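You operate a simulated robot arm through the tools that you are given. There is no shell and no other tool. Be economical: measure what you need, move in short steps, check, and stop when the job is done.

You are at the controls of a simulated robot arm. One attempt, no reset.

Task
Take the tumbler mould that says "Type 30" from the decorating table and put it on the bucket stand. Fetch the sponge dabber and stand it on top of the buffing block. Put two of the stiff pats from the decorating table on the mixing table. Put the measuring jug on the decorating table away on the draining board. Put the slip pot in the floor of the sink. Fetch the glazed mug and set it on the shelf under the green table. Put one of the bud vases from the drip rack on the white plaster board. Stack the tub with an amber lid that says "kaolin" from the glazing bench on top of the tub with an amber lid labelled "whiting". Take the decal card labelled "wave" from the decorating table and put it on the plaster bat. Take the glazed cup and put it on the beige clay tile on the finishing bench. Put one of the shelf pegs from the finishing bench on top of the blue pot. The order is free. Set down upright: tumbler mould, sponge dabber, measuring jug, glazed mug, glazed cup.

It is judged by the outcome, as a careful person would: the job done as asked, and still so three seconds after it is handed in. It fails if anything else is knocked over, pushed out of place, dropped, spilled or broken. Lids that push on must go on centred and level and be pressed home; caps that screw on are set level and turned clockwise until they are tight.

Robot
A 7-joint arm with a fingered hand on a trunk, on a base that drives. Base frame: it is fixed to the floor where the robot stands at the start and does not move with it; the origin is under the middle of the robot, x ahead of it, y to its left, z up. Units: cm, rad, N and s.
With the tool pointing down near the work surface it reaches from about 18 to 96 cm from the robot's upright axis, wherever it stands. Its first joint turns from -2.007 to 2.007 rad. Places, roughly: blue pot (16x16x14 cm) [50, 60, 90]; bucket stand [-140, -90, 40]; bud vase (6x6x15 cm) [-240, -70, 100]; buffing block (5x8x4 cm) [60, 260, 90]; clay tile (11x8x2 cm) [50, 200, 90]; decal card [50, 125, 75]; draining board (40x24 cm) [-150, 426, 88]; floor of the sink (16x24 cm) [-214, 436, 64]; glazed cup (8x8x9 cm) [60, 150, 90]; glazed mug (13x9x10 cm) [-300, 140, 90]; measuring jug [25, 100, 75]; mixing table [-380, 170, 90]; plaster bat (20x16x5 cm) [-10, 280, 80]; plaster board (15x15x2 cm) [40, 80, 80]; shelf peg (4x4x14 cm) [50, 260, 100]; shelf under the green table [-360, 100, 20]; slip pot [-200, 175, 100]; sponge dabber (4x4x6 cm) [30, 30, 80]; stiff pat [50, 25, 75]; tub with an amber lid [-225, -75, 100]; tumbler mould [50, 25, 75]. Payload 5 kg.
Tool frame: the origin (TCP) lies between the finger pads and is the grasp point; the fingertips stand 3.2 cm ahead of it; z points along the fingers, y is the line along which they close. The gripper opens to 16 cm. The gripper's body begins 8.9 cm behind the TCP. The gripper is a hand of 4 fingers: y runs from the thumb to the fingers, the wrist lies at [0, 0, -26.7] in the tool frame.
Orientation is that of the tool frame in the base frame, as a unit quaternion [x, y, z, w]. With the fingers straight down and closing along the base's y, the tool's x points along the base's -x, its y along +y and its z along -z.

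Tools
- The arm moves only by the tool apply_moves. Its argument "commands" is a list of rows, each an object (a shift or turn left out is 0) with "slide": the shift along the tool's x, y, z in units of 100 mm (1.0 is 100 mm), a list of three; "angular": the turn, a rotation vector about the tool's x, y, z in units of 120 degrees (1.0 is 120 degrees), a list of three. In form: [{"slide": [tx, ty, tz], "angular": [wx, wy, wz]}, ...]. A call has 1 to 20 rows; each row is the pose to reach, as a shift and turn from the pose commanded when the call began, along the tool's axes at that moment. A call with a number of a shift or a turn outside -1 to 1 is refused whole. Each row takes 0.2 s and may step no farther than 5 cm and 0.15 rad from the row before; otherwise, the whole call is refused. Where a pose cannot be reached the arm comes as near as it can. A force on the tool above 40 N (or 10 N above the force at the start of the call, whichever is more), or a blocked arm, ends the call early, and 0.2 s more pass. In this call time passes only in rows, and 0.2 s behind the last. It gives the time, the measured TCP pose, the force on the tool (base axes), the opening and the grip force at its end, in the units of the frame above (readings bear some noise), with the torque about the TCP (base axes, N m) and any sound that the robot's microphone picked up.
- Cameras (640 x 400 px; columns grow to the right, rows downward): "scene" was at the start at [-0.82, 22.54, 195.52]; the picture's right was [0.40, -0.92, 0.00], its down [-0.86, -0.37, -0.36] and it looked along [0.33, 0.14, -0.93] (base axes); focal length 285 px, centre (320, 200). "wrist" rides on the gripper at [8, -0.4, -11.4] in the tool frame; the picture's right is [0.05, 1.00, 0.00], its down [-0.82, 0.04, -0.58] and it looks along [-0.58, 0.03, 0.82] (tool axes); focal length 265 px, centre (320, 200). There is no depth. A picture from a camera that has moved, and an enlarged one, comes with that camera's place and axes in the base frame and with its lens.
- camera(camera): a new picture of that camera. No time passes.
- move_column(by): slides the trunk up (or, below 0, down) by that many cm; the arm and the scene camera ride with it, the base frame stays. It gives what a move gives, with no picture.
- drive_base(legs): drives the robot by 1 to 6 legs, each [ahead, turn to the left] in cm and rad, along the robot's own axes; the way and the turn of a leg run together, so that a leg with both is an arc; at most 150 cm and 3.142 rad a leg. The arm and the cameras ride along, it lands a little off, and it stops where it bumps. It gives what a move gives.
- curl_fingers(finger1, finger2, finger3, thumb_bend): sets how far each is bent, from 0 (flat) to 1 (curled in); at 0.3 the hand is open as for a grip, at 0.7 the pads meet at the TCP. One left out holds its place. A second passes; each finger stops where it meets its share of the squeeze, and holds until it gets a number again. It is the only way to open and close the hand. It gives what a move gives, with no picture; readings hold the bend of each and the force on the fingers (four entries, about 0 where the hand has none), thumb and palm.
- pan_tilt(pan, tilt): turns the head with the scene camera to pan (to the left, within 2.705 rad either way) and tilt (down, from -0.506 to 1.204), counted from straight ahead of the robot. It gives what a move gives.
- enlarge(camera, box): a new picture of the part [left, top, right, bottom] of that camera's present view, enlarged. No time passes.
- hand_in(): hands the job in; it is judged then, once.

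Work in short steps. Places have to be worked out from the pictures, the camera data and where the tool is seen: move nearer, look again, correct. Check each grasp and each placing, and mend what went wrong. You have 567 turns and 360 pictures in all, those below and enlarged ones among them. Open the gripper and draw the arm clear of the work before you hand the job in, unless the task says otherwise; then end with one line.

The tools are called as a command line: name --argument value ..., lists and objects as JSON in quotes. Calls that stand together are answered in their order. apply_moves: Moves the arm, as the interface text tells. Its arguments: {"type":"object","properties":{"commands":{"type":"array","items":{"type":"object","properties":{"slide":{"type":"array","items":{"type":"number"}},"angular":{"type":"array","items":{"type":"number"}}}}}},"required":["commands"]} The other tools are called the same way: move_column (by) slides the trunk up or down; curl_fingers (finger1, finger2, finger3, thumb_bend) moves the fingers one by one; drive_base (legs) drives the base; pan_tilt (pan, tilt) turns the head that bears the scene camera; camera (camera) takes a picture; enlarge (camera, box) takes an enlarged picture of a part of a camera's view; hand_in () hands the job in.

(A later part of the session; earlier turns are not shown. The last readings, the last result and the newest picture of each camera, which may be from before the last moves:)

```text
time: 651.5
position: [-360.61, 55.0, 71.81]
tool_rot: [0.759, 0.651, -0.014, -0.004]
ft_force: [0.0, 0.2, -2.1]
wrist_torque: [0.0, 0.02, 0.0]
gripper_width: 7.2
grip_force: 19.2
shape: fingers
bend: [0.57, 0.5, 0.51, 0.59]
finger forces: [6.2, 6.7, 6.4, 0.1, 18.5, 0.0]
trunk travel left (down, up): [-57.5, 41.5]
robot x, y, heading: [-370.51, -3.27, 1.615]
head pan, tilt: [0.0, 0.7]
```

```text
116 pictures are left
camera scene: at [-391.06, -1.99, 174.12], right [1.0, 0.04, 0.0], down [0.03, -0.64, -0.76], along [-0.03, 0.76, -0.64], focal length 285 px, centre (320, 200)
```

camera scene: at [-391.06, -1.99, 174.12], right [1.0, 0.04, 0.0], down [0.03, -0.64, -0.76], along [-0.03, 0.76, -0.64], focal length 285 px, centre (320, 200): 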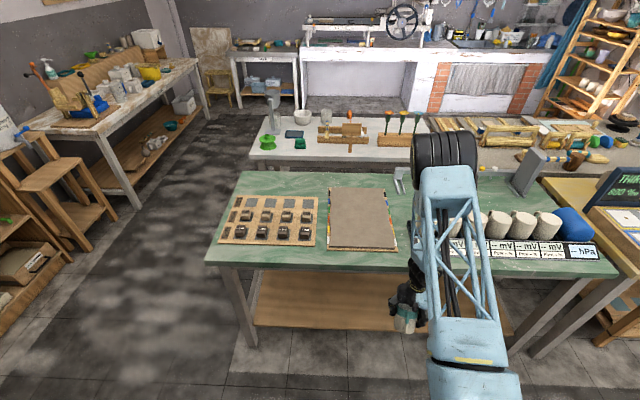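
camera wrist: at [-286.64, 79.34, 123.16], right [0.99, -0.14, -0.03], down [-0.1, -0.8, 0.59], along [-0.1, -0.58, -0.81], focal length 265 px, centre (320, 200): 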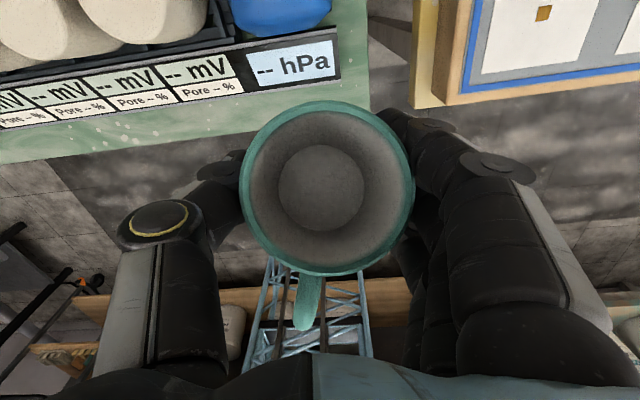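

Shelf is empty; front edge ≈y 77. I lower further and tilt the hand forward in front of the table.

move_column --by -22

apply_moves --commands '[{"angular": [0, 0.06, 0.01]}, {"angular": [0, 0.12, 0.02]}, {"angular": [0, 0.18, 0.03]}, {"angular": [0, 0.24, 0.04]}, {"angular": [0, 0.295, 0.05]}]'

camera --camera "scene"

camera --camera "wrist"

```text
time: 653.8
position: [-360.55, 54.93, 49.83]
tool_rot: [0.759, 0.651, -0.014, -0.004]
ft_force: [-0.5, 0.1, -3.3]
wrist_torque: [0.01, -0.03, 0.0]
gripper_width: 7.21
grip_force: 18.7
shape: fingers
bend: [0.57, 0.5, 0.51, 0.59]
finger forces: [6.1, 6.7, 6.5, 0.0, 18.5, 0.0]
trunk travel left (down, up): [-35.5, 63.5]
robot x, y, heading: [-370.48, -3.58, 1.604]
head pan, tilt: [0.0, 0.7]
```

```text
time: 655.0
position: [-360.28, 54.87, 49.87]
tool_rot: [0.76, 0.578, 0.217, -0.203]
ft_force: [4.0, 0.6, -1.9]
wrist_torque: [-0.03, 0.27, 0.18]
gripper_width: 7.15
grip_force: 20.8
shape: fingers
bend: [0.57, 0.5, 0.51, 0.59]
finger forces: [6.5, 7.3, 7.7, 0.0, 19.6, 0.0]
trunk travel left (down, up): [-35.5, 63.5]
robot x, y, heading: [-370.81, -3.59, 1.615]
head pan, tilt: [0.0, 0.7]
```

```text
115 pictures are left
camera scene: at [-390.68, -2.12, 152.16], right [1.0, 0.04, 0.0], down [0.02, -0.64, -0.76], along [-0.03, 0.76, -0.64], focal length 285 px, centre (320, 200)
```

scene: 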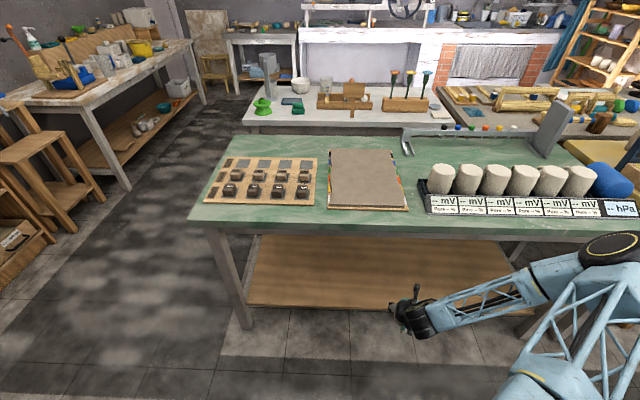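

```text
114 pictures are left
camera wrist: at [-359.75, 55.06, 63.85], right [0.98, -0.21, -0.03], down [-0.21, -0.98, 0.01], along [-0.03, -0.01, -1.0], focal length 265 px, centre (320, 200)
```

wrist: 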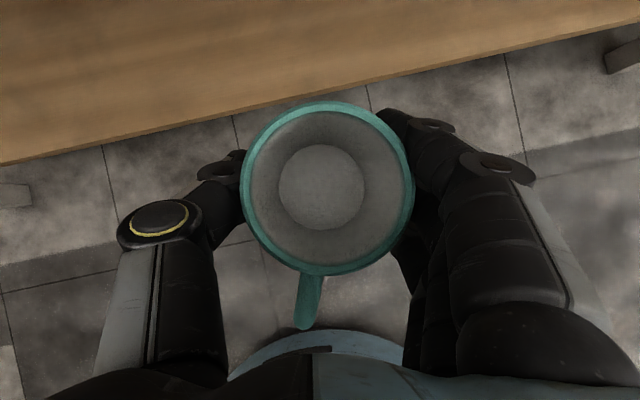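

move_column --by -13

apply_moves --commands '[{"slide": [0.27, 0, 0.19]}, {"slide": [0.54, 0, 0.38]}, {"slide": [0.82, 0, 0.57]}]'

camera --camera "wrist"

camera --camera "scene"

```text
time: 656.6
position: [-360.61, 54.99, 36.85]
tool_rot: [0.759, 0.579, 0.218, -0.202]
ft_force: [0.2, 0.2, -3.3]
wrist_torque: [0.01, 0.0, -0.01]
gripper_width: 7.18
grip_force: 20.8
shape: fingers
bend: [0.57, 0.5, 0.51, 0.59]
finger forces: [6.3, 7.1, 7.4, 0.0, 19.9, 0.0]
trunk travel left (down, up): [-22.5, 76.5]
robot x, y, heading: [-370.62, -3.83, 1.616]
head pan, tilt: [0.0, 0.7]
```

```text
time: 657.4
position: [-358.1, 64.54, 36.81]
tool_rot: [0.76, 0.58, 0.216, -0.201]
ft_force: [-0.1, -0.3, -3.3]
wrist_torque: [0.02, 0.02, 0.01]
gripper_width: 7.16
grip_force: 20.8
shape: fingers
bend: [0.57, 0.5, 0.51, 0.59]
finger forces: [6.2, 7.0, 7.5, 0.0, 20.0, 0.0]
trunk travel left (down, up): [-22.5, 76.5]
robot x, y, heading: [-370.23, -3.73, 1.607]
head pan, tilt: [0.0, 0.7]
```

```text
113 pictures are left
camera wrist: at [-357.67, 64.71, 50.81], right [0.98, -0.21, -0.03], down [-0.21, -0.98, 0.02], along [-0.03, -0.01, -1.0], focal length 265 px, centre (320, 200)
```

wrist: 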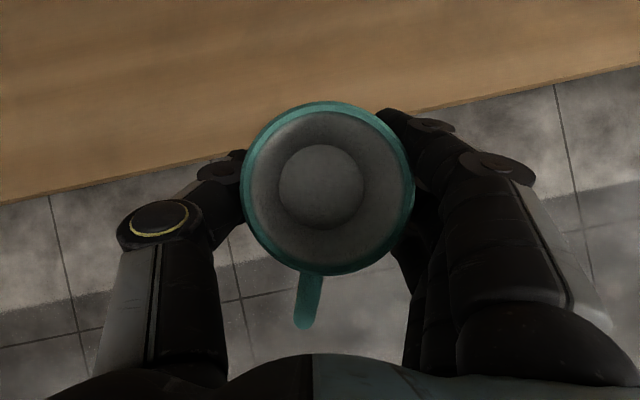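

```text
112 pictures are left
camera scene: at [-391.02, -2.02, 139.13], right [1.0, 0.04, 0.0], down [0.03, -0.64, -0.76], along [-0.03, 0.76, -0.64], focal length 285 px, centre (320, 200)
```

scene: 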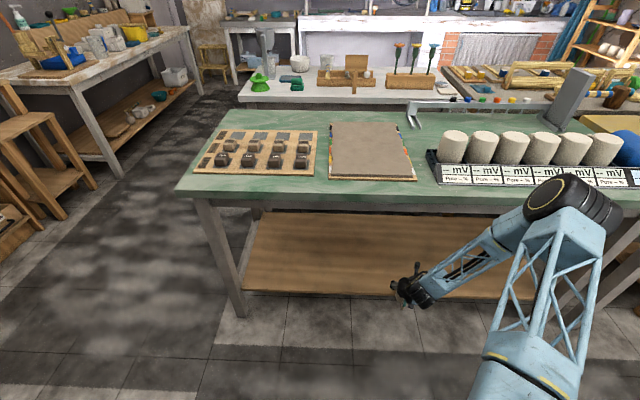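

Shelf top ≈z 21, front edge y≈71.7. To keep the elbow away from the table I turn the robot ~0.4 rad to the right and approach diagonally.

drive_base --legs '[[0, -0.41], [12, 0]]'

pan_tilt --pan 0.0 --tilt 0.8

camera --camera "scene"

camera --camera "wrist"

```text
time: 659.9
position: [-327.66, 65.15, 36.84]
tool_rot: [0.861, 0.413, 0.253, -0.154]
ft_force: [1.1, 0.5, -3.5]
wrist_torque: [-0.01, 0.01, 0.0]
gripper_width: 7.15
grip_force: 20.2
shape: fingers
bend: [0.57, 0.5, 0.51, 0.59]
finger forces: [6.2, 7.1, 7.5, 0.1, 19.9, 0.0]
trunk travel left (down, up): [-22.5, 76.5]
robot x, y, heading: [-366.43, 7.42, 1.198]
head pan, tilt: [0.0, 0.7]
```

```text
time: 660.5
position: [-327.61, 65.08, 36.85]
tool_rot: [0.862, 0.412, 0.253, -0.153]
ft_force: [-0.4, 0.4, -2.5]
wrist_torque: [0.01, 0.0, 0.01]
gripper_width: 7.19
grip_force: 20.2
shape: fingers
bend: [0.57, 0.5, 0.51, 0.59]
finger forces: [6.2, 7.1, 7.4, 0.0, 20.0, 0.0]
trunk travel left (down, up): [-22.5, 76.5]
robot x, y, heading: [-366.28, 7.63, 1.201]
head pan, tilt: [0.0, 0.799]
```

```text
111 pictures are left
camera scene: at [-384.49, 16.83, 138.31], right [0.93, -0.36, 0.0], down [-0.26, -0.67, -0.7], along [0.25, 0.65, -0.72], focal length 285 px, centre (320, 200)
```

scene: 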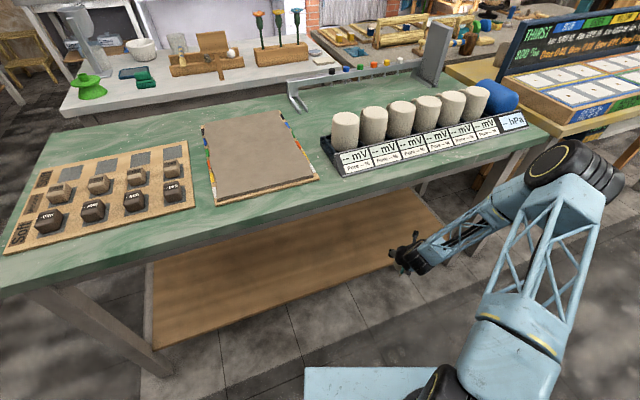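

```text
110 pictures are left
camera wrist: at [-327.16, 65.09, 50.79], right [0.81, -0.58, -0.03], down [-0.58, -0.81, 0.01], along [-0.03, 0.0, -1.0], focal length 265 px, centre (320, 200)
```

wrist: 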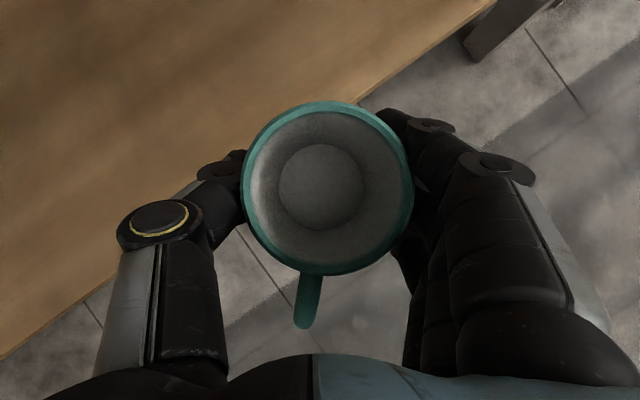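

apply_moves --commands '[{"slide": [0.1, -0.4, 0.07]}, {"slide": [0.2, -0.8, 0.14]}, {"slide": [0.27, -1.0, 0.19]}]'

apply_moves --commands '[{"slide": [0.1, -0.4, 0.07]}, {"slide": [0.2, -0.8, 0.14]}, {"slide": [0.27, -1.0, 0.19]}]'

camera --camera "scene"

camera --camera "wrist"

```text
time: 661.4
position: [-333.47, 73.73, 37.4]
tool_rot: [0.862, 0.412, 0.253, -0.153]
ft_force: [-0.4, 0.0, -3.0]
wrist_torque: [0.01, 0.01, 0.02]
gripper_width: 7.19
grip_force: 20.2
shape: fingers
bend: [0.57, 0.5, 0.51, 0.59]
finger forces: [5.9, 7.1, 7.5, 0.0, 19.6, 0.0]
trunk travel left (down, up): [-22.5, 76.5]
robot x, y, heading: [-366.36, 7.52, 1.196]
head pan, tilt: [0.0, 0.799]
```

```text
time: 662.4
position: [-334.06, 76.05, 36.7]
tool_rot: [0.876, 0.384, 0.268, -0.113]
ft_force: [3.5, -0.7, -1.5]
wrist_torque: [0.06, 0.19, 0.11]
gripper_width: 7.09
grip_force: 20.9
shape: fingers
bend: [0.58, 0.5, 0.51, 0.59]
finger forces: [6.7, 7.3, 7.8, 0.0, 20.0, 0.0]
trunk travel left (down, up): [-22.5, 76.5]
robot x, y, heading: [-365.27, 5.67, 1.099]
head pan, tilt: [0.0, 0.799]
stopped in row 3: the arm was blocked; the commanded pose is now the measured one
```

```text
109 pictures are left
camera scene: at [-374.96, 11.54, 140.36], right [0.89, -0.46, -0.06], down [-0.36, -0.61, -0.7], along [0.28, 0.65, -0.71], focal length 285 px, centre (320, 200)
```

scene: 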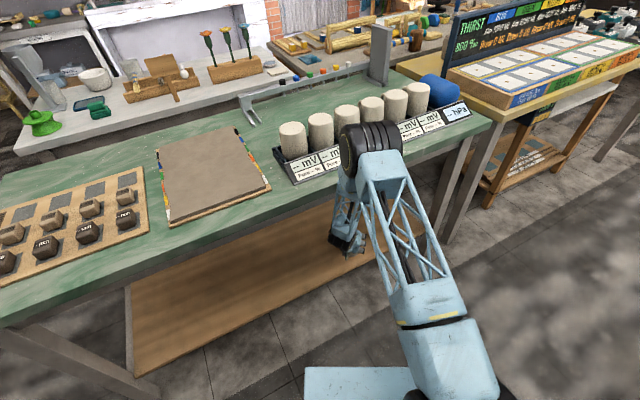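

```text
108 pictures are left
camera wrist: at [-334.17, 76.58, 50.75], right [0.76, -0.65, 0.04], down [-0.65, -0.76, 0.03], along [0.01, -0.04, -1.0], focal length 265 px, centre (320, 200)
```

wrist: 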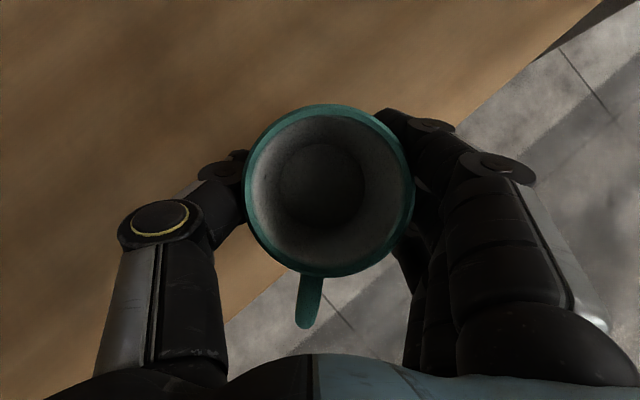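

The arm's elbow swung into the table edge and was blocked. I back the base straight away from the table first.

drive_base --legs '[[-14, 0]]'

camera --camera "scene"

```text
time: 663.2
position: [-337.43, 75.43, 34.69]
tool_rot: [0.868, 0.391, 0.296, -0.073]
ft_force: [-0.7, 0.3, -2.0]
wrist_torque: [0.0, 0.0, -0.02]
gripper_width: 6.99
grip_force: 21.3
shape: fingers
bend: [0.58, 0.5, 0.51, 0.59]
finger forces: [6.1, 7.2, 8.2, 0.0, 20.7, 0.0]
trunk travel left (down, up): [-22.5, 76.5]
robot x, y, heading: [-365.43, 3.88, 1.042]
head pan, tilt: [0.0, 0.799]
stopped in leg 1: the robot was blocked; the commanded pose is now the measured one
```

```text
107 pictures are left
camera scene: at [-377.26, 10.1, 140.13], right [0.86, -0.5, -0.05], down [-0.39, -0.59, -0.71], along [0.33, 0.63, -0.7], focal length 285 px, centre (320, 200)
```

scene: 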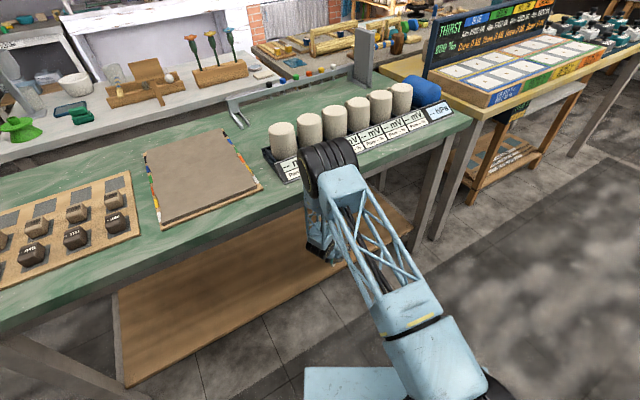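

enlarge --camera "scene" --box '[230, 60, 470, 300]'

camera --camera "wrist"

```text
1.67 times, centred on (350, 180) of scene
camera zoom: at [-377.26, 10.1, 140.13], right [0.86, -0.5, -0.05], down [-0.39, -0.59, -0.71], along [0.33, 0.63, -0.7], focal length 475 px, centre (270, 233)
```

zoom: 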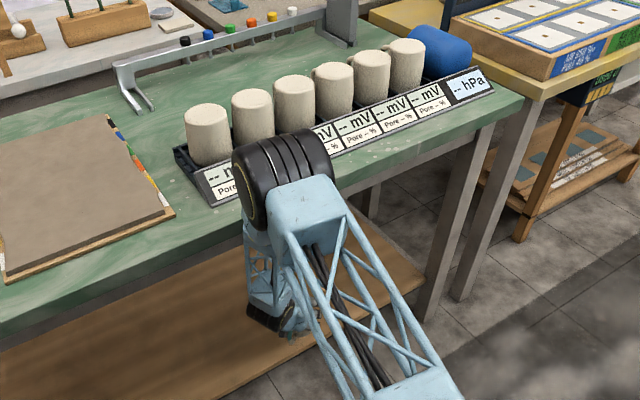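

```text
105 pictures are left
camera wrist: at [-338.63, 76.7, 48.46], right [0.75, -0.65, 0.13], down [-0.66, -0.75, 0.01], along [0.1, -0.1, -0.99], focal length 265 px, centre (320, 200)
```

wrist: 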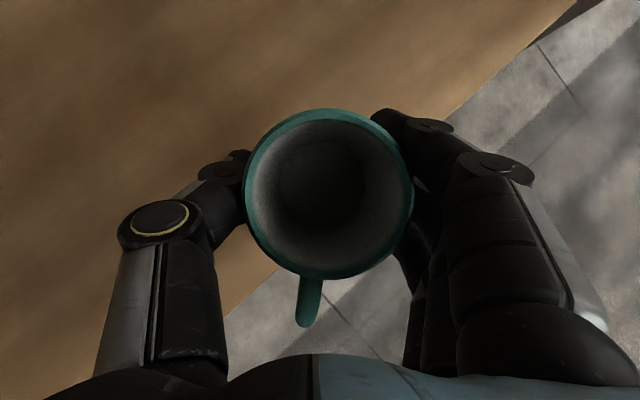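

The cups look undisturbed; the elbow seems to rest on the table edge. I raise the column slightly to relieve it.

move_column --by 4

camera --camera "scene"

```text
time: 664.0
position: [-338.15, 71.64, 33.92]
tool_rot: [0.872, 0.403, 0.275, -0.042]
ft_force: [-0.2, -0.4, -3.5]
wrist_torque: [0.03, 0.0, -0.03]
gripper_width: 7.0
grip_force: 21.3
shape: fingers
bend: [0.58, 0.5, 0.51, 0.59]
finger forces: [6.1, 7.2, 7.9, 0.0, 20.6, 0.1]
trunk travel left (down, up): [-26.5, 72.5]
robot x, y, heading: [-365.45, 4.23, 1.046]
head pan, tilt: [0.0, 0.799]
```

```text
104 pictures are left
camera scene: at [-376.74, 12.11, 143.25], right [0.86, -0.5, -0.05], down [-0.39, -0.6, -0.7], along [0.33, 0.62, -0.71], focal length 285 px, centre (320, 200)
```

scene: 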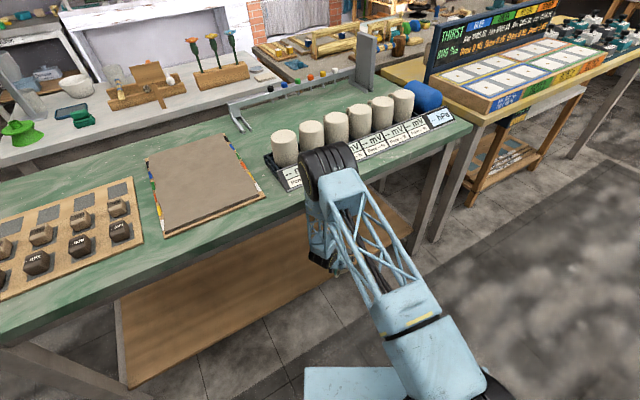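

Raising is resisted (the wrist assembly is likely under the table top). I lower again a bit more and then back away.

move_column --by -6

apply_moves --commands '[{"slide": [-0.1, 0, -0.07]}, {"slide": [-0.2, 0, -0.14]}, {"slide": [-0.3, 0, -0.2]}]'

camera --camera "scene"

```text
time: 665.0
position: [-338.3, 76.4, 32.74]
tool_rot: [0.865, 0.397, 0.296, -0.077]
ft_force: [-0.3, 3.9, -5.4]
wrist_torque: [-0.21, -0.16, -0.18]
gripper_width: 6.98
grip_force: 20.5
shape: fingers
bend: [0.58, 0.5, 0.51, 0.59]
finger forces: [5.4, 7.0, 8.3, 0.1, 20.5, 0.0]
trunk travel left (down, up): [-20.5, 78.5]
robot x, y, heading: [-365.25, 4.38, 1.049]
head pan, tilt: [0.0, 0.799]
```

```text
time: 665.8
position: [-339.57, 73.64, 31.46]
tool_rot: [0.869, 0.393, 0.29, -0.075]
ft_force: [0.6, -0.5, -2.5]
wrist_torque: [0.02, 0.11, 0.05]
gripper_width: 6.97
grip_force: 19.9
shape: fingers
bend: [0.58, 0.5, 0.51, 0.59]
finger forces: [5.2, 7.0, 8.3, 0.1, 20.1, 0.0]
trunk travel left (down, up): [-20.5, 78.5]
robot x, y, heading: [-365.03, 4.37, 1.045]
head pan, tilt: [0.0, 0.799]
```

```text
103 pictures are left
camera scene: at [-375.71, 12.01, 137.75], right [0.87, -0.5, -0.05], down [-0.39, -0.6, -0.7], along [0.32, 0.63, -0.71], focal length 285 px, centre (320, 200)
```

scene: 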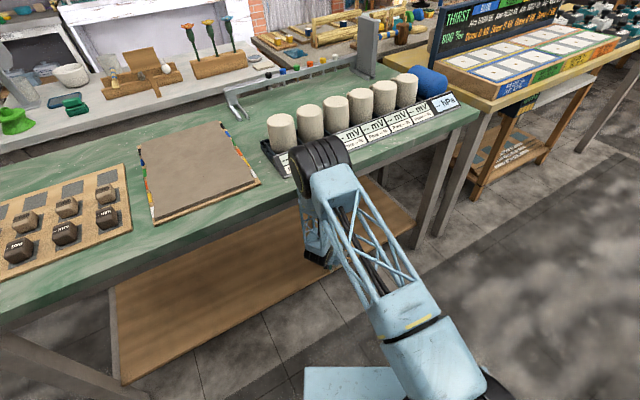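

The arm follows; I retract the tool further back toward the robot.

apply_moves --commands '[{"slide": [-0.2, 0, -0.14]}, {"slide": [-0.4, 0, -0.28]}, {"slide": [-0.6, 0, -0.42]}, {"slide": [-0.8, 0, -0.56]}]'

camera --camera "scene"

camera --camera "wrist"

```text
time: 666.8
position: [-347.05, 67.36, 31.15]
tool_rot: [0.867, 0.397, 0.293, -0.072]
ft_force: [0.3, 0.0, -2.7]
wrist_torque: [0.03, 0.05, 0.02]
gripper_width: 6.86
grip_force: 19.7
shape: fingers
bend: [0.59, 0.5, 0.51, 0.59]
finger forces: [4.7, 6.8, 8.7, 0.1, 19.8, 0.0]
trunk travel left (down, up): [-20.5, 78.5]
robot x, y, heading: [-364.9, 4.42, 1.06]
head pan, tilt: [0.0, 0.799]
```

```text
102 pictures are left
camera scene: at [-381.52, 16.19, 136.29], right [0.87, -0.49, 0.0], down [-0.35, -0.62, -0.7], along [0.34, 0.61, -0.72], focal length 285 px, centre (320, 200)
```

scene: 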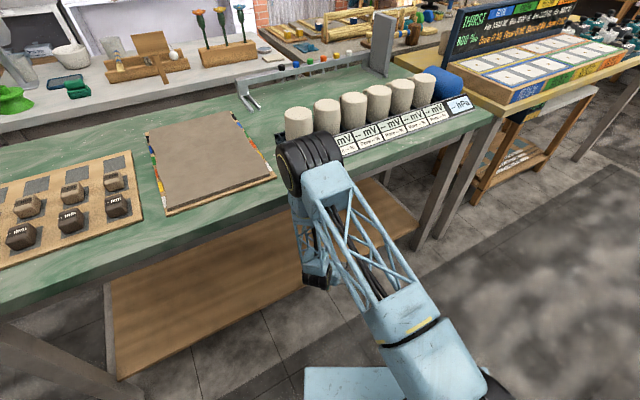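

```text
101 pictures are left
camera wrist: at [-348.25, 68.77, 45.02], right [0.76, -0.64, 0.14], down [-0.65, -0.76, 0.02], along [0.09, -0.1, -0.99], focal length 265 px, centre (320, 200)
```

wrist: 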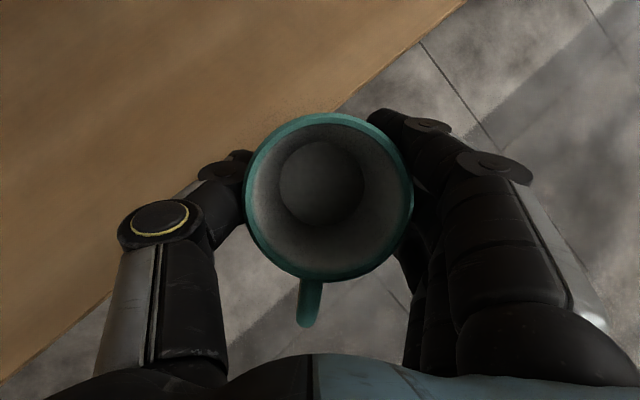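

Freed and level again, nothing disturbed. I back away, then bring the hand back to the right (where the elbow stays on the right side).

drive_base --legs '[[-12, 0]]'

apply_moves --commands '[{"slide": [-0.1, 0.4, -0.07]}, {"slide": [-0.2, 0.8, -0.14]}, {"slide": [-0.25, 1.0, -0.17]}]'

apply_moves --commands '[{"slide": [-0.1, 0.4, -0.07]}, {"slide": [-0.2, 0.8, -0.14]}, {"slide": [-0.25, 1.0, -0.17]}]'

camera --camera "scene"

```text
time: 668.0
position: [-353.23, 56.47, 31.25]
tool_rot: [0.866, 0.398, 0.293, -0.07]
ft_force: [-0.4, 0.5, -2.2]
wrist_torque: [0.04, 0.0, -0.04]
gripper_width: 6.87
grip_force: 20.1
shape: fingers
bend: [0.59, 0.5, 0.51, 0.59]
finger forces: [4.7, 6.8, 8.5, 0.1, 20.0, 0.0]
trunk travel left (down, up): [-20.5, 78.5]
robot x, y, heading: [-371.69, -6.02, 1.054]
head pan, tilt: [0.0, 0.799]
```

```text
time: 668.8
position: [-347.85, 47.48, 32.09]
tool_rot: [0.867, 0.398, 0.292, -0.069]
ft_force: [1.0, -0.7, -2.6]
wrist_torque: [0.04, 0.0, 0.0]
gripper_width: 6.86
grip_force: 19.6
shape: fingers
bend: [0.59, 0.5, 0.51, 0.59]
finger forces: [4.6, 6.8, 8.5, 0.1, 19.9, 0.1]
trunk travel left (down, up): [-20.5, 78.5]
robot x, y, heading: [-371.28, -6.69, 1.052]
head pan, tilt: [0.0, 0.799]
```

```text
time: 669.6
position: [-342.62, 38.77, 33.25]
tool_rot: [0.867, 0.397, 0.294, -0.07]
ft_force: [-1.0, 0.6, -2.9]
wrist_torque: [-0.01, 0.01, -0.06]
gripper_width: 6.89
grip_force: 20.0
shape: fingers
bend: [0.59, 0.5, 0.51, 0.59]
finger forces: [4.6, 6.8, 8.5, 0.0, 19.9, 0.0]
trunk travel left (down, up): [-20.5, 78.5]
robot x, y, heading: [-371.57, -6.22, 1.055]
head pan, tilt: [0.0, 0.799]
```

```text
100 pictures are left
camera scene: at [-388.06, 5.65, 136.29], right [0.87, -0.49, 0.0], down [-0.35, -0.62, -0.7], along [0.34, 0.61, -0.72], focal length 285 px, centre (320, 200)
```

scene: 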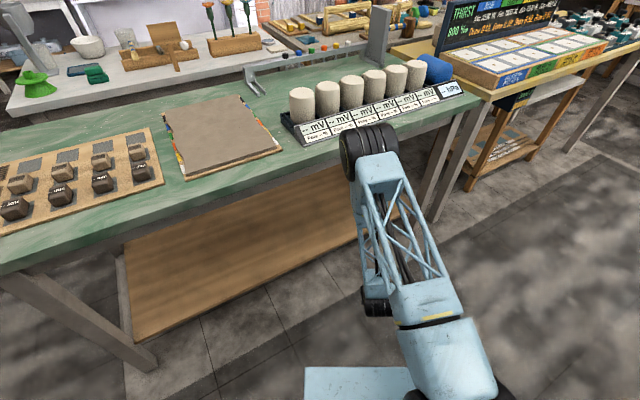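

move_column --by 35

apply_moves --commands '[{"angular": [0, -0.06, 0]}, {"angular": [0, -0.12, 0]}, {"angular": [0, -0.18, 0]}, {"angular": [0, -0.24, 0]}, {"angular": [0, -0.3, 0]}]'

camera --camera "scene"

camera --camera "wrist"

```text
time: 673.0
position: [-342.7, 38.69, 68.12]
tool_rot: [0.867, 0.397, 0.292, -0.069]
ft_force: [-0.5, -0.1, -2.4]
wrist_torque: [0.0, 0.04, -0.02]
gripper_width: 6.86
grip_force: 19.8
shape: fingers
bend: [0.59, 0.5, 0.51, 0.59]
finger forces: [4.6, 6.8, 8.5, 0.0, 19.9, 0.0]
trunk travel left (down, up): [-55.5, 43.5]
robot x, y, heading: [-371.47, -6.22, 1.058]
head pan, tilt: [0.0, 0.799]
```

```text
time: 674.2
position: [-342.57, 38.77, 68.17]
tool_rot: [0.915, 0.399, 0.01, 0.057]
ft_force: [0.9, -0.2, -2.6]
wrist_torque: [0.06, -0.02, -0.03]
gripper_width: 6.85
grip_force: 20.1
shape: fingers
bend: [0.59, 0.5, 0.51, 0.59]
finger forces: [4.7, 7.0, 8.5, 0.1, 20.0, 0.0]
trunk travel left (down, up): [-55.5, 43.5]
robot x, y, heading: [-371.53, -6.18, 1.056]
head pan, tilt: [0.0, 0.799]
```

```text
99 pictures are left
camera scene: at [-387.99, 5.65, 171.3], right [0.87, -0.49, 0.0], down [-0.35, -0.62, -0.7], along [0.34, 0.61, -0.72], focal length 285 px, centre (320, 200)
```

scene: 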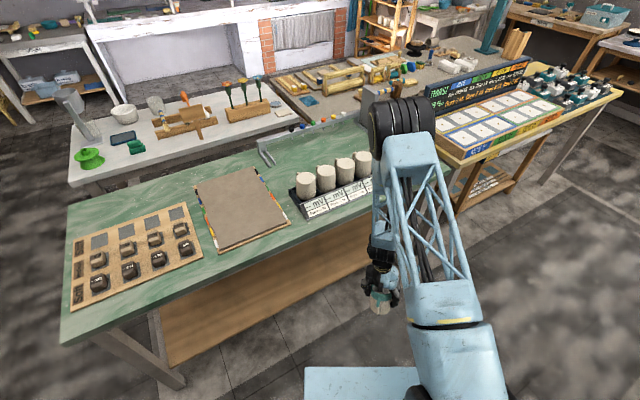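

```text
98 pictures are left
camera wrist: at [-338.08, 45.96, 79.31], right [0.76, -0.64, 0.11], down [-0.56, -0.57, 0.6], along [-0.32, -0.52, -0.79], focal length 265 px, centre (320, 200)
```

wrist: 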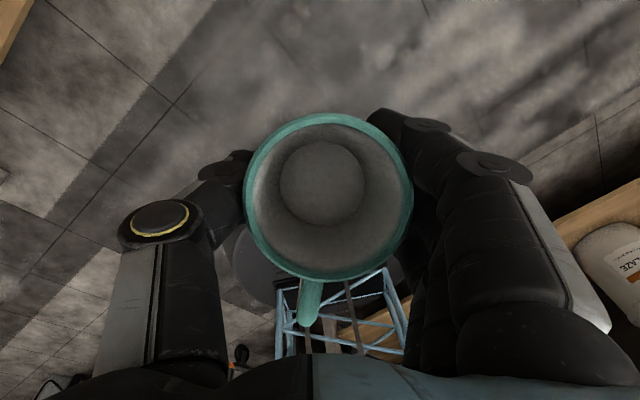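

Now I set the hand at forward≈59, right≈12 and re-tilt so the mug is upright (camera looking straight down).

apply_moves --commands '[{"slide": [0.2, 0.3, 0]}, {"slide": [0.4, 0.6, 0]}, {"slide": [0.6, 0.9, 0]}]'

apply_moves --commands '[{"angular": [0.013, 0.061, 0.003]}, {"angular": [0.026, 0.123, 0.007]}, {"angular": [0.04, 0.184, 0.01]}, {"angular": [0.053, 0.246, 0.014]}, {"angular": [0.066, 0.307, 0.017]}]'

camera --camera "scene"

camera --camera "wrist"

```text
time: 675.0
position: [-331.9, 37.0, 69.24]
tool_rot: [0.915, 0.4, 0.011, 0.056]
ft_force: [0.6, -0.7, -2.9]
wrist_torque: [0.06, 0.02, 0.02]
gripper_width: 6.87
grip_force: 20.1
shape: fingers
bend: [0.59, 0.5, 0.51, 0.59]
finger forces: [4.6, 6.9, 8.4, 0.1, 20.0, 0.1]
trunk travel left (down, up): [-55.5, 43.5]
robot x, y, heading: [-371.26, -5.83, 1.058]
head pan, tilt: [0.0, 0.799]
```

```text
time: 676.5
position: [-339.91, 43.45, 69.3]
tool_rot: [0.829, 0.476, 0.253, -0.148]
ft_force: [-1.2, -0.7, -3.0]
wrist_torque: [-0.03, -0.09, -0.06]
gripper_width: 6.85
grip_force: 20.4
shape: fingers
bend: [0.59, 0.5, 0.51, 0.59]
finger forces: [4.7, 7.0, 8.6, 0.0, 19.9, 0.1]
out of reach, approached as far as the arm can: row 5
trunk travel left (down, up): [-55.5, 43.5]
robot x, y, heading: [-370.87, -5.86, 1.056]
head pan, tilt: [0.0, 0.799]
stopped in row 5: the arm was blocked; the commanded pose is now the measured one
```

```text
97 pictures are left
camera scene: at [-388.16, 5.8, 171.29], right [0.87, -0.49, 0.0], down [-0.35, -0.62, -0.7], along [0.35, 0.61, -0.72], focal length 285 px, centre (320, 200)
```

scene: 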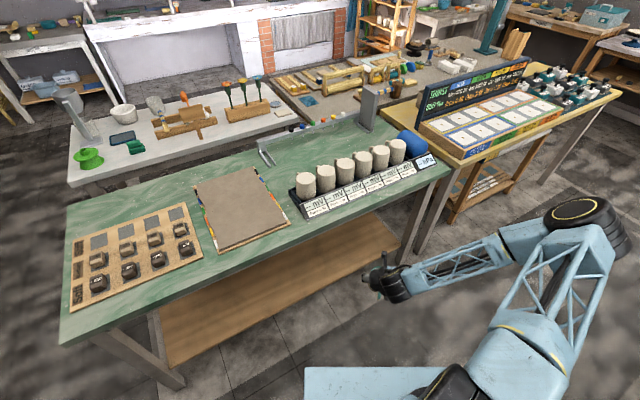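

```text
96 pictures are left
camera wrist: at [-339.92, 43.84, 83.23], right [0.88, -0.47, 0.02], down [-0.47, -0.88, 0.02], along [0.01, -0.03, -1.0], focal length 265 px, centre (320, 200)
```

wrist: 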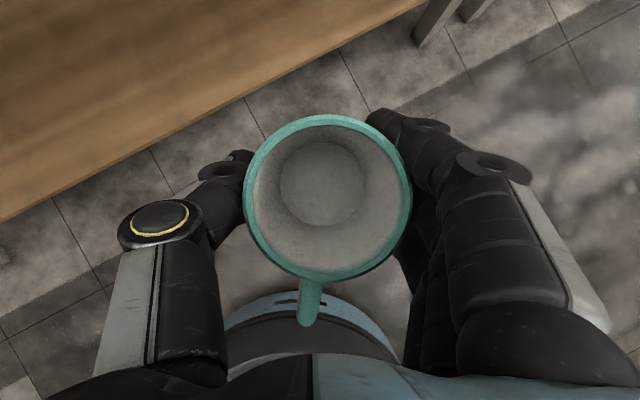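

Elbow is to the right and the mug upright. I lower the column, turn slightly left, and drive in along the heading (no arm motion).

move_column --by -35

drive_base --legs '[[0, 0.14], [20, 0]]'

camera --camera "scene"

camera --camera "wrist"

```text
time: 679.9
position: [-339.71, 43.27, 34.18]
tool_rot: [0.83, 0.475, 0.252, -0.148]
ft_force: [-0.4, -0.3, -2.5]
wrist_torque: [0.0, 0.01, 0.01]
gripper_width: 6.83
grip_force: 20.1
shape: fingers
bend: [0.59, 0.5, 0.51, 0.59]
finger forces: [4.6, 6.9, 8.4, 0.0, 19.8, 0.1]
trunk travel left (down, up): [-20.5, 78.5]
robot x, y, heading: [-371.33, -6.04, 1.053]
head pan, tilt: [0.0, 0.799]
```

```text
time: 682.1
position: [-339.86, 65.89, 34.21]
tool_rot: [0.794, 0.533, 0.241, -0.166]
ft_force: [0.5, 0.1, -2.9]
wrist_torque: [0.0, 0.02, -0.03]
gripper_width: 6.84
grip_force: 19.8
shape: fingers
bend: [0.59, 0.5, 0.51, 0.59]
finger forces: [4.6, 7.0, 8.6, 0.0, 19.8, 0.0]
trunk travel left (down, up): [-20.5, 78.5]
robot x, y, heading: [-364.06, 12.1, 1.2]
head pan, tilt: [0.0, 0.799]
```

```text
95 pictures are left
camera scene: at [-382.22, 21.66, 136.3], right [0.93, -0.36, 0.0], down [-0.26, -0.67, -0.7], along [0.25, 0.65, -0.72], focal length 285 px, centre (320, 200)
```

scene: 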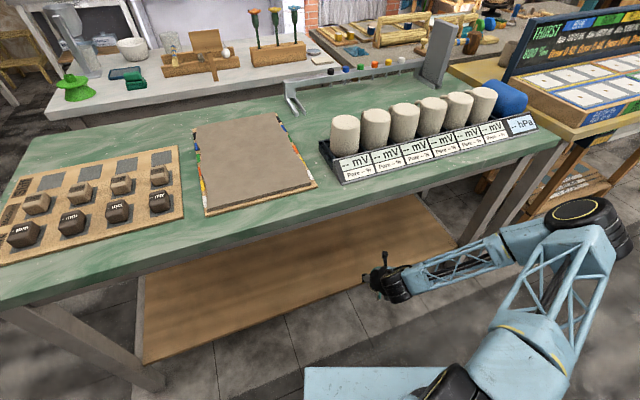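

```text
94 pictures are left
camera wrist: at [-339.93, 66.23, 48.19], right [0.94, -0.34, 0.02], down [-0.34, -0.94, 0.02], along [0.01, -0.03, -1.0], focal length 265 px, centre (320, 200)
```

wrist: 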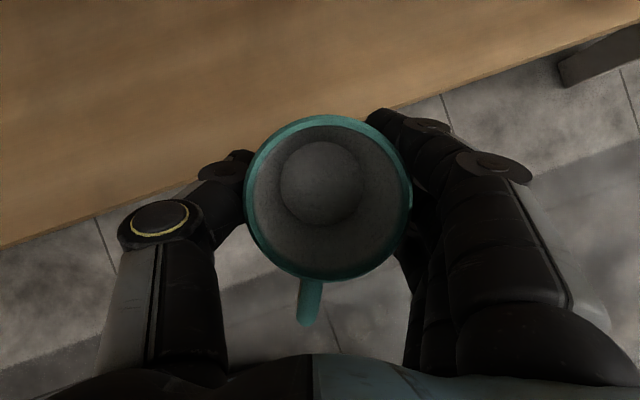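

drive_base --legs '[[15, 0]]'

camera --camera "scene"

camera --camera "wrist"

```text
time: 683.4
position: [-334.29, 79.75, 34.17]
tool_rot: [0.794, 0.532, 0.243, -0.165]
ft_force: [0.1, 0.6, -1.8]
wrist_torque: [0.0, 0.03, 0.02]
gripper_width: 6.82
grip_force: 19.9
shape: fingers
bend: [0.59, 0.5, 0.51, 0.59]
finger forces: [4.6, 7.0, 8.6, 0.0, 19.8, 0.0]
trunk travel left (down, up): [-20.5, 78.5]
robot x, y, heading: [-359.11, 26.61, 1.2]
head pan, tilt: [0.0, 0.799]
```

```text
93 pictures are left
camera scene: at [-376.74, 35.63, 136.3], right [0.93, -0.37, 0.0], down [-0.26, -0.67, -0.7], along [0.25, 0.65, -0.72], focal length 285 px, centre (320, 200)
```

scene: 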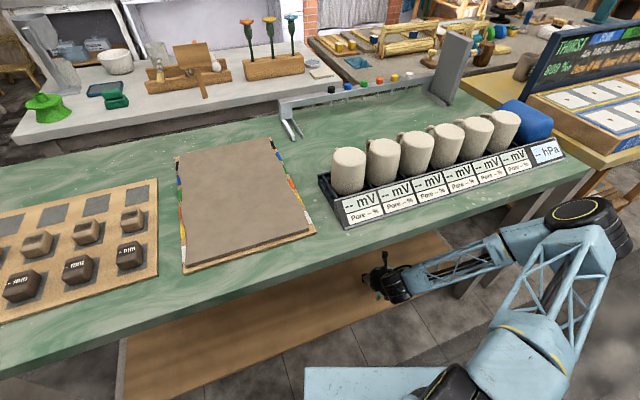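

```text
92 pictures are left
camera wrist: at [-334.36, 80.1, 48.19], right [0.94, -0.34, 0.02], down [-0.34, -0.94, 0.02], along [0.01, -0.03, -1.0], focal length 265 px, centre (320, 200)
```

wrist: 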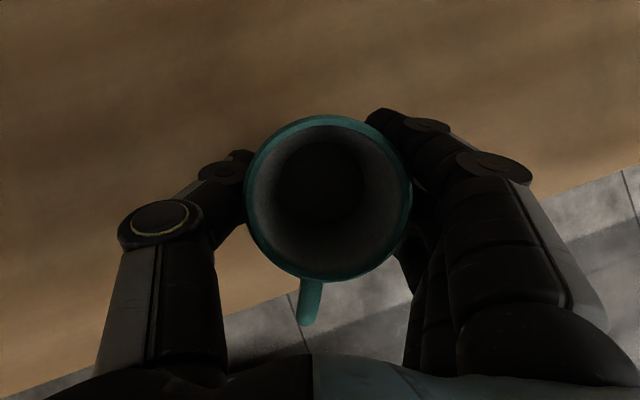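

Mug is over the shelf. Lower with the column in small steps.

move_column --by -4

move_column --by -1

move_column --by -0.6

```text
time: 684.3
position: [-334.25, 79.7, 30.31]
tool_rot: [0.794, 0.533, 0.242, -0.166]
ft_force: [-0.2, 0.0, 4.4]
wrist_torque: [-0.07, -0.01, 0.05]
gripper_width: 6.81
grip_force: 20.8
shape: fingers
bend: [0.59, 0.5, 0.51, 0.59]
finger forces: [6.2, 7.0, 8.8, 0.1, 20.3, 0.0]
trunk travel left (down, up): [-16.5, 82.5]
robot x, y, heading: [-358.85, 26.31, 1.195]
head pan, tilt: [0.0, 0.799]
```

```text
time: 684.9
position: [-334.23, 79.77, 29.28]
tool_rot: [0.794, 0.533, 0.243, -0.166]
ft_force: [2.5, 8.3, 38.7]
wrist_torque: [0.04, -0.43, 0.12]
gripper_width: 6.86
grip_force: 26.4
shape: fingers
bend: [0.59, 0.5, 0.52, 0.59]
finger forces: [13.0, 7.6, 9.2, 0.1, 24.1, 0.1]
trunk travel left (down, up): [-15.5, 83.5]
robot x, y, heading: [-358.83, 26.28, 1.197]
head pan, tilt: [0.0, 0.799]
```

```text
time: 685.4
position: [-334.25, 79.98, 28.73]
tool_rot: [0.794, 0.532, 0.243, -0.166]
ft_force: [5.4, 17.6, 43.3]
wrist_torque: [0.54, -0.25, 0.04]
gripper_width: 7.01
grip_force: 26.3
shape: fingers
bend: [0.59, 0.5, 0.52, 0.6]
finger forces: [12.5, 7.1, 7.1, 0.1, 26.4, 0.0]
trunk travel left (down, up): [-14.9, 84.1]
robot x, y, heading: [-358.69, 26.09, 1.196]
head pan, tilt: [0.0, 0.799]
```

Contact reached earlier than estimated; I raise 1.2 cm to relieve and then release.

move_column --by 1.0

camera --camera "wrist"

```text
time: 686.0
position: [-334.25, 79.51, 29.33]
tool_rot: [0.796, 0.531, 0.24, -0.163]
ft_force: [1.0, 0.5, -2.7]
wrist_torque: [0.01, 0.01, 0.0]
gripper_width: 7.0
grip_force: 22.6
shape: fingers
bend: [0.59, 0.5, 0.51, 0.59]
finger forces: [8.0, 7.4, 8.0, 0.1, 22.2, 0.1]
trunk travel left (down, up): [-15.9, 83.1]
robot x, y, heading: [-358.26, 26.45, 1.199]
head pan, tilt: [0.0, 0.799]
```

```text
91 pictures are left
camera wrist: at [-334.37, 79.97, 43.41], right [0.94, -0.34, 0.02], down [-0.34, -0.94, 0.03], along [0.01, -0.03, -1.0], focal length 265 px, centre (320, 200)
```

wrist: 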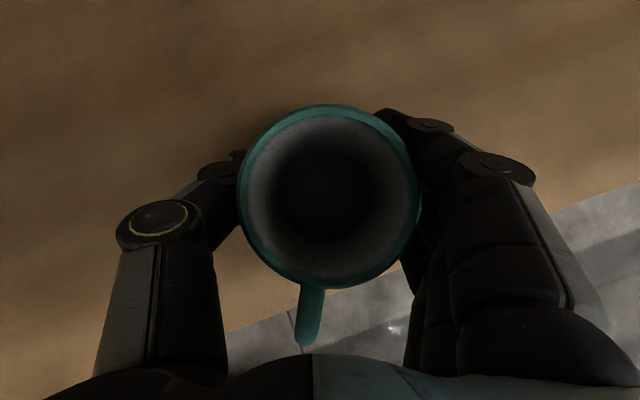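

move_column --by -0.4

curl_fingers --finger1 0.55 --finger2 0.46 --finger3 0.47 --thumb_bend 0.55

camera --camera "wrist"

```text
time: 686.5
position: [-334.24, 79.72, 29.22]
tool_rot: [0.795, 0.532, 0.242, -0.165]
ft_force: [0.7, 0.6, -2.7]
wrist_torque: [0.01, 0.03, 0.0]
gripper_width: 7.02
grip_force: 23.0
shape: fingers
bend: [0.59, 0.5, 0.51, 0.59]
finger forces: [8.1, 7.3, 8.1, 0.1, 22.1, 0.0]
trunk travel left (down, up): [-15.5, 83.5]
robot x, y, heading: [-358.76, 26.19, 1.198]
head pan, tilt: [0.0, 0.799]
```

```text
time: 687.5
position: [-334.29, 79.76, 29.11]
tool_rot: [0.794, 0.532, 0.241, -0.166]
ft_force: [0.3, -0.2, -0.2]
wrist_torque: [0.0, 0.03, 0.0]
gripper_width: 7.42
grip_force: 1.3
shape: fingers
bend: [0.55, 0.46, 0.47, 0.55]
finger forces: [1.1, 0.1, 0.2, 0.0, 0.7, 0.0]
trunk travel left (down, up): [-15.5, 83.5]
robot x, y, heading: [-358.34, 26.39, 1.196]
head pan, tilt: [0.0, 0.799]
```

```text
90 pictures are left
camera wrist: at [-334.35, 80.1, 43.19], right [0.94, -0.34, 0.02], down [-0.34, -0.94, 0.02], along [0.01, -0.03, -1.0], focal length 265 px, centre (320, 200)
```

wrist: 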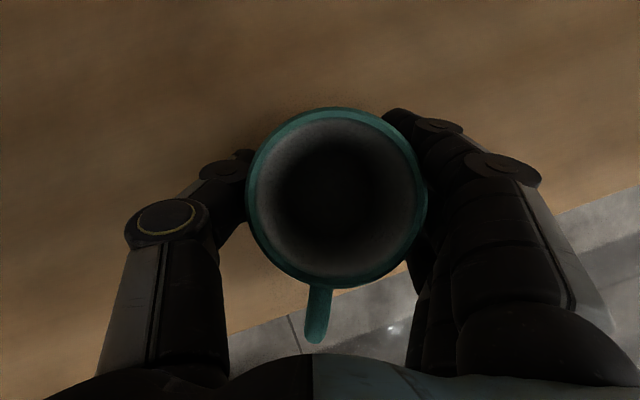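

Mug stands on the shelf. Open wide, raise the column 9 cm to clear the rim, then drive back.

curl_fingers --finger1 0.36 --finger2 0.36 --finger3 0.36 --thumb_bend 0.36

move_column --by 5

camera --camera "wrist"

```text
time: 688.5
position: [-334.22, 79.65, 29.11]
tool_rot: [0.794, 0.532, 0.242, -0.167]
ft_force: [0.0, -0.3, 0.2]
wrist_torque: [0.01, -0.01, 0.01]
gripper_width: 14.65
grip_force: 0.1
shape: fingers
bend: [0.36, 0.36, 0.36, 0.36]
finger forces: [0.1, 0.0, 0.0, 0.1, 0.0, 0.0]
trunk travel left (down, up): [-15.5, 83.5]
robot x, y, heading: [-358.52, 26.73, 1.2]
head pan, tilt: [0.0, 0.799]
```

```text
time: 689.4
position: [-334.18, 79.71, 34.19]
tool_rot: [0.794, 0.533, 0.242, -0.166]
ft_force: [0.1, 0.1, 0.1]
wrist_torque: [0.0, 0.02, 0.01]
gripper_width: 14.64
grip_force: 0.1
shape: fingers
bend: [0.36, 0.36, 0.36, 0.36]
finger forces: [0.0, 0.1, 0.1, 0.0, 0.1, 0.0]
trunk travel left (down, up): [-20.5, 78.5]
robot x, y, heading: [-358.52, 26.21, 1.198]
head pan, tilt: [0.0, 0.799]
```

```text
89 pictures are left
camera wrist: at [-334.36, 80.09, 48.19], right [0.94, -0.34, 0.02], down [-0.34, -0.94, 0.02], along [0.01, -0.03, -1.0], focal length 265 px, centre (320, 200)
```

wrist: 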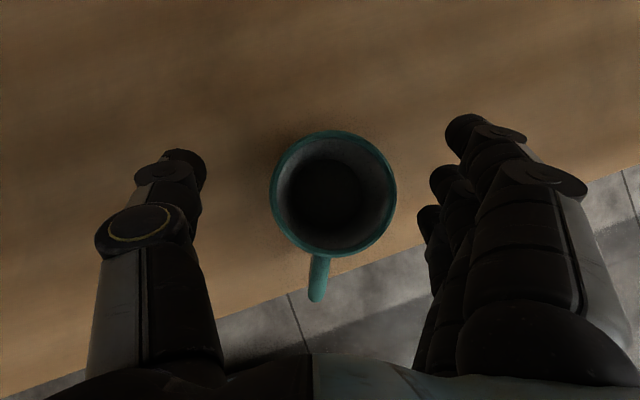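

move_column --by 2

drive_base --legs '[[-20, 0]]'

camera --camera "wrist"

camera --camera "scene"

```text
time: 690.1
position: [-334.28, 79.68, 36.17]
tool_rot: [0.794, 0.532, 0.242, -0.167]
ft_force: [-0.7, 0.0, 1.1]
wrist_torque: [0.0, 0.02, 0.02]
gripper_width: 14.66
grip_force: 0.0
shape: fingers
bend: [0.36, 0.36, 0.36, 0.36]
finger forces: [0.1, 0.1, 0.0, 0.1, 0.0, 0.0]
trunk travel left (down, up): [-22.5, 76.5]
robot x, y, heading: [-358.44, 26.14, 1.199]
head pan, tilt: [0.0, 0.799]
```

```text
time: 691.7
position: [-341.55, 61.14, 36.25]
tool_rot: [0.794, 0.532, 0.242, -0.166]
ft_force: [0.3, -0.2, -0.3]
wrist_torque: [-0.01, 0.0, -0.01]
gripper_width: 14.64
grip_force: 0.0
shape: fingers
bend: [0.36, 0.36, 0.36, 0.36]
finger forces: [0.0, 0.0, 0.0, 0.1, 0.0, 0.1]
trunk travel left (down, up): [-22.5, 76.5]
robot x, y, heading: [-365.98, 7.95, 1.196]
head pan, tilt: [0.0, 0.799]
```

```text
88 pictures are left
camera wrist: at [-341.62, 61.68, 50.19], right [0.94, -0.34, 0.02], down [-0.34, -0.94, 0.02], along [0.01, -0.03, -1.0], focal length 265 px, centre (320, 200)
```

wrist: 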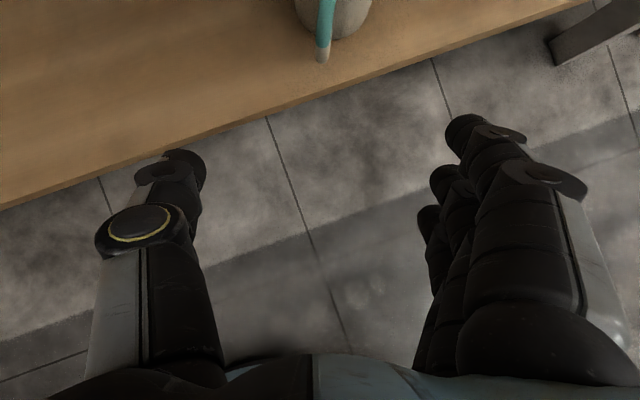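

```text
87 pictures are left
camera scene: at [-383.98, 17.18, 138.3], right [0.93, -0.36, 0.0], down [-0.26, -0.67, -0.7], along [0.25, 0.65, -0.72], focal length 285 px, centre (320, 200)
```

scene: 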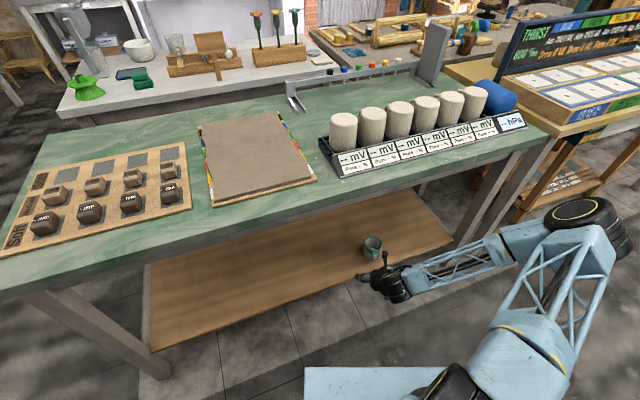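

Mug stands upright on the shelf. Now the stiff pats: raise, untilt for travel, and drive back to the decorating table's right end.

drive_base --legs '[[-8, 0]]'

move_column --by 40

apply_moves --commands '[{"angular": [0, -0.06, 0]}, {"angular": [0, -0.12, 0]}, {"angular": [0, -0.18, 0]}, {"angular": [0, -0.24, 0]}, {"angular": [0, -0.295, 0]}]'

move_column --by 35

camera --camera "scene"

```text
time: 692.8
position: [-344.44, 53.8, 36.22]
tool_rot: [0.794, 0.533, 0.241, -0.166]
ft_force: [0.5, -0.1, 0.4]
wrist_torque: [0.0, 0.01, 0.0]
gripper_width: 14.64
grip_force: 0.0
shape: fingers
bend: [0.36, 0.36, 0.36, 0.36]
finger forces: [0.1, 0.0, 0.0, 0.0, 0.0, 0.0]
trunk travel left (down, up): [-22.5, 76.5]
robot x, y, heading: [-368.77, 0.33, 1.198]
head pan, tilt: [0.0, 0.799]
```

```text
time: 696.6
position: [-344.55, 53.85, 76.26]
tool_rot: [0.794, 0.533, 0.241, -0.166]
ft_force: [-0.2, 0.0, -0.8]
wrist_torque: [0.0, -0.01, -0.02]
gripper_width: 14.67
grip_force: 0.0
shape: fingers
bend: [0.36, 0.36, 0.36, 0.36]
finger forces: [0.1, 0.0, 0.0, 0.1, 0.0, 0.0]
trunk travel left (down, up): [-62.5, 36.5]
robot x, y, heading: [-368.57, 0.02, 1.191]
head pan, tilt: [0.0, 0.799]
```

```text
time: 698.0
position: [-337.32, 49.92, 76.35]
tool_rot: [0.871, 0.491, -0.011, 0.001]
ft_force: [-0.2, 0.9, 0.0]
wrist_torque: [-0.01, 0.01, -0.03]
gripper_width: 14.71
grip_force: 0.1
shape: fingers
bend: [0.36, 0.36, 0.36, 0.36]
finger forces: [0.0, 0.1, 0.0, 0.0, 0.1, 0.1]
trunk travel left (down, up): [-62.5, 36.5]
robot x, y, heading: [-369.1, 0.66, 1.198]
head pan, tilt: [0.0, 0.799]
stopped in row 5: the arm was blocked; the commanded pose is now the measured one
```

```text
time: 701.4
position: [-337.33, 49.91, 111.27]
tool_rot: [0.871, 0.492, -0.011, 0.002]
ft_force: [-0.5, 0.2, -0.9]
wrist_torque: [-0.02, -0.01, 0.0]
gripper_width: 14.74
grip_force: 0.2
shape: fingers
bend: [0.36, 0.36, 0.36, 0.36]
finger forces: [0.1, 0.0, 0.1, 0.1, 0.1, 0.0]
trunk travel left (down, up): [-97.5, 1.5]
robot x, y, heading: [-368.92, 0.01, 1.198]
head pan, tilt: [0.0, 0.799]
```

```text
86 pictures are left
camera scene: at [-386.94, 9.68, 213.3], right [0.93, -0.36, 0.0], down [-0.26, -0.67, -0.7], along [0.25, 0.65, -0.72], focal length 285 px, centre (320, 200)
```

scene: 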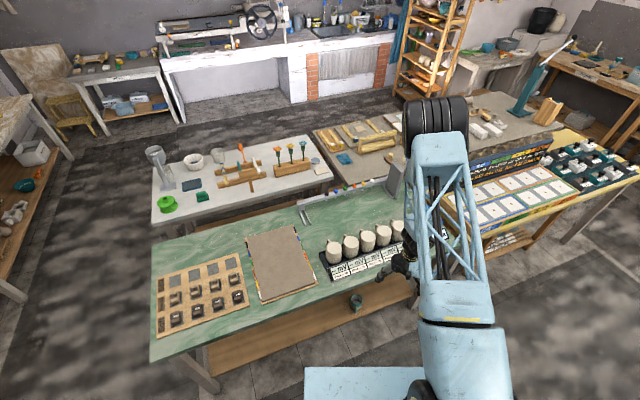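

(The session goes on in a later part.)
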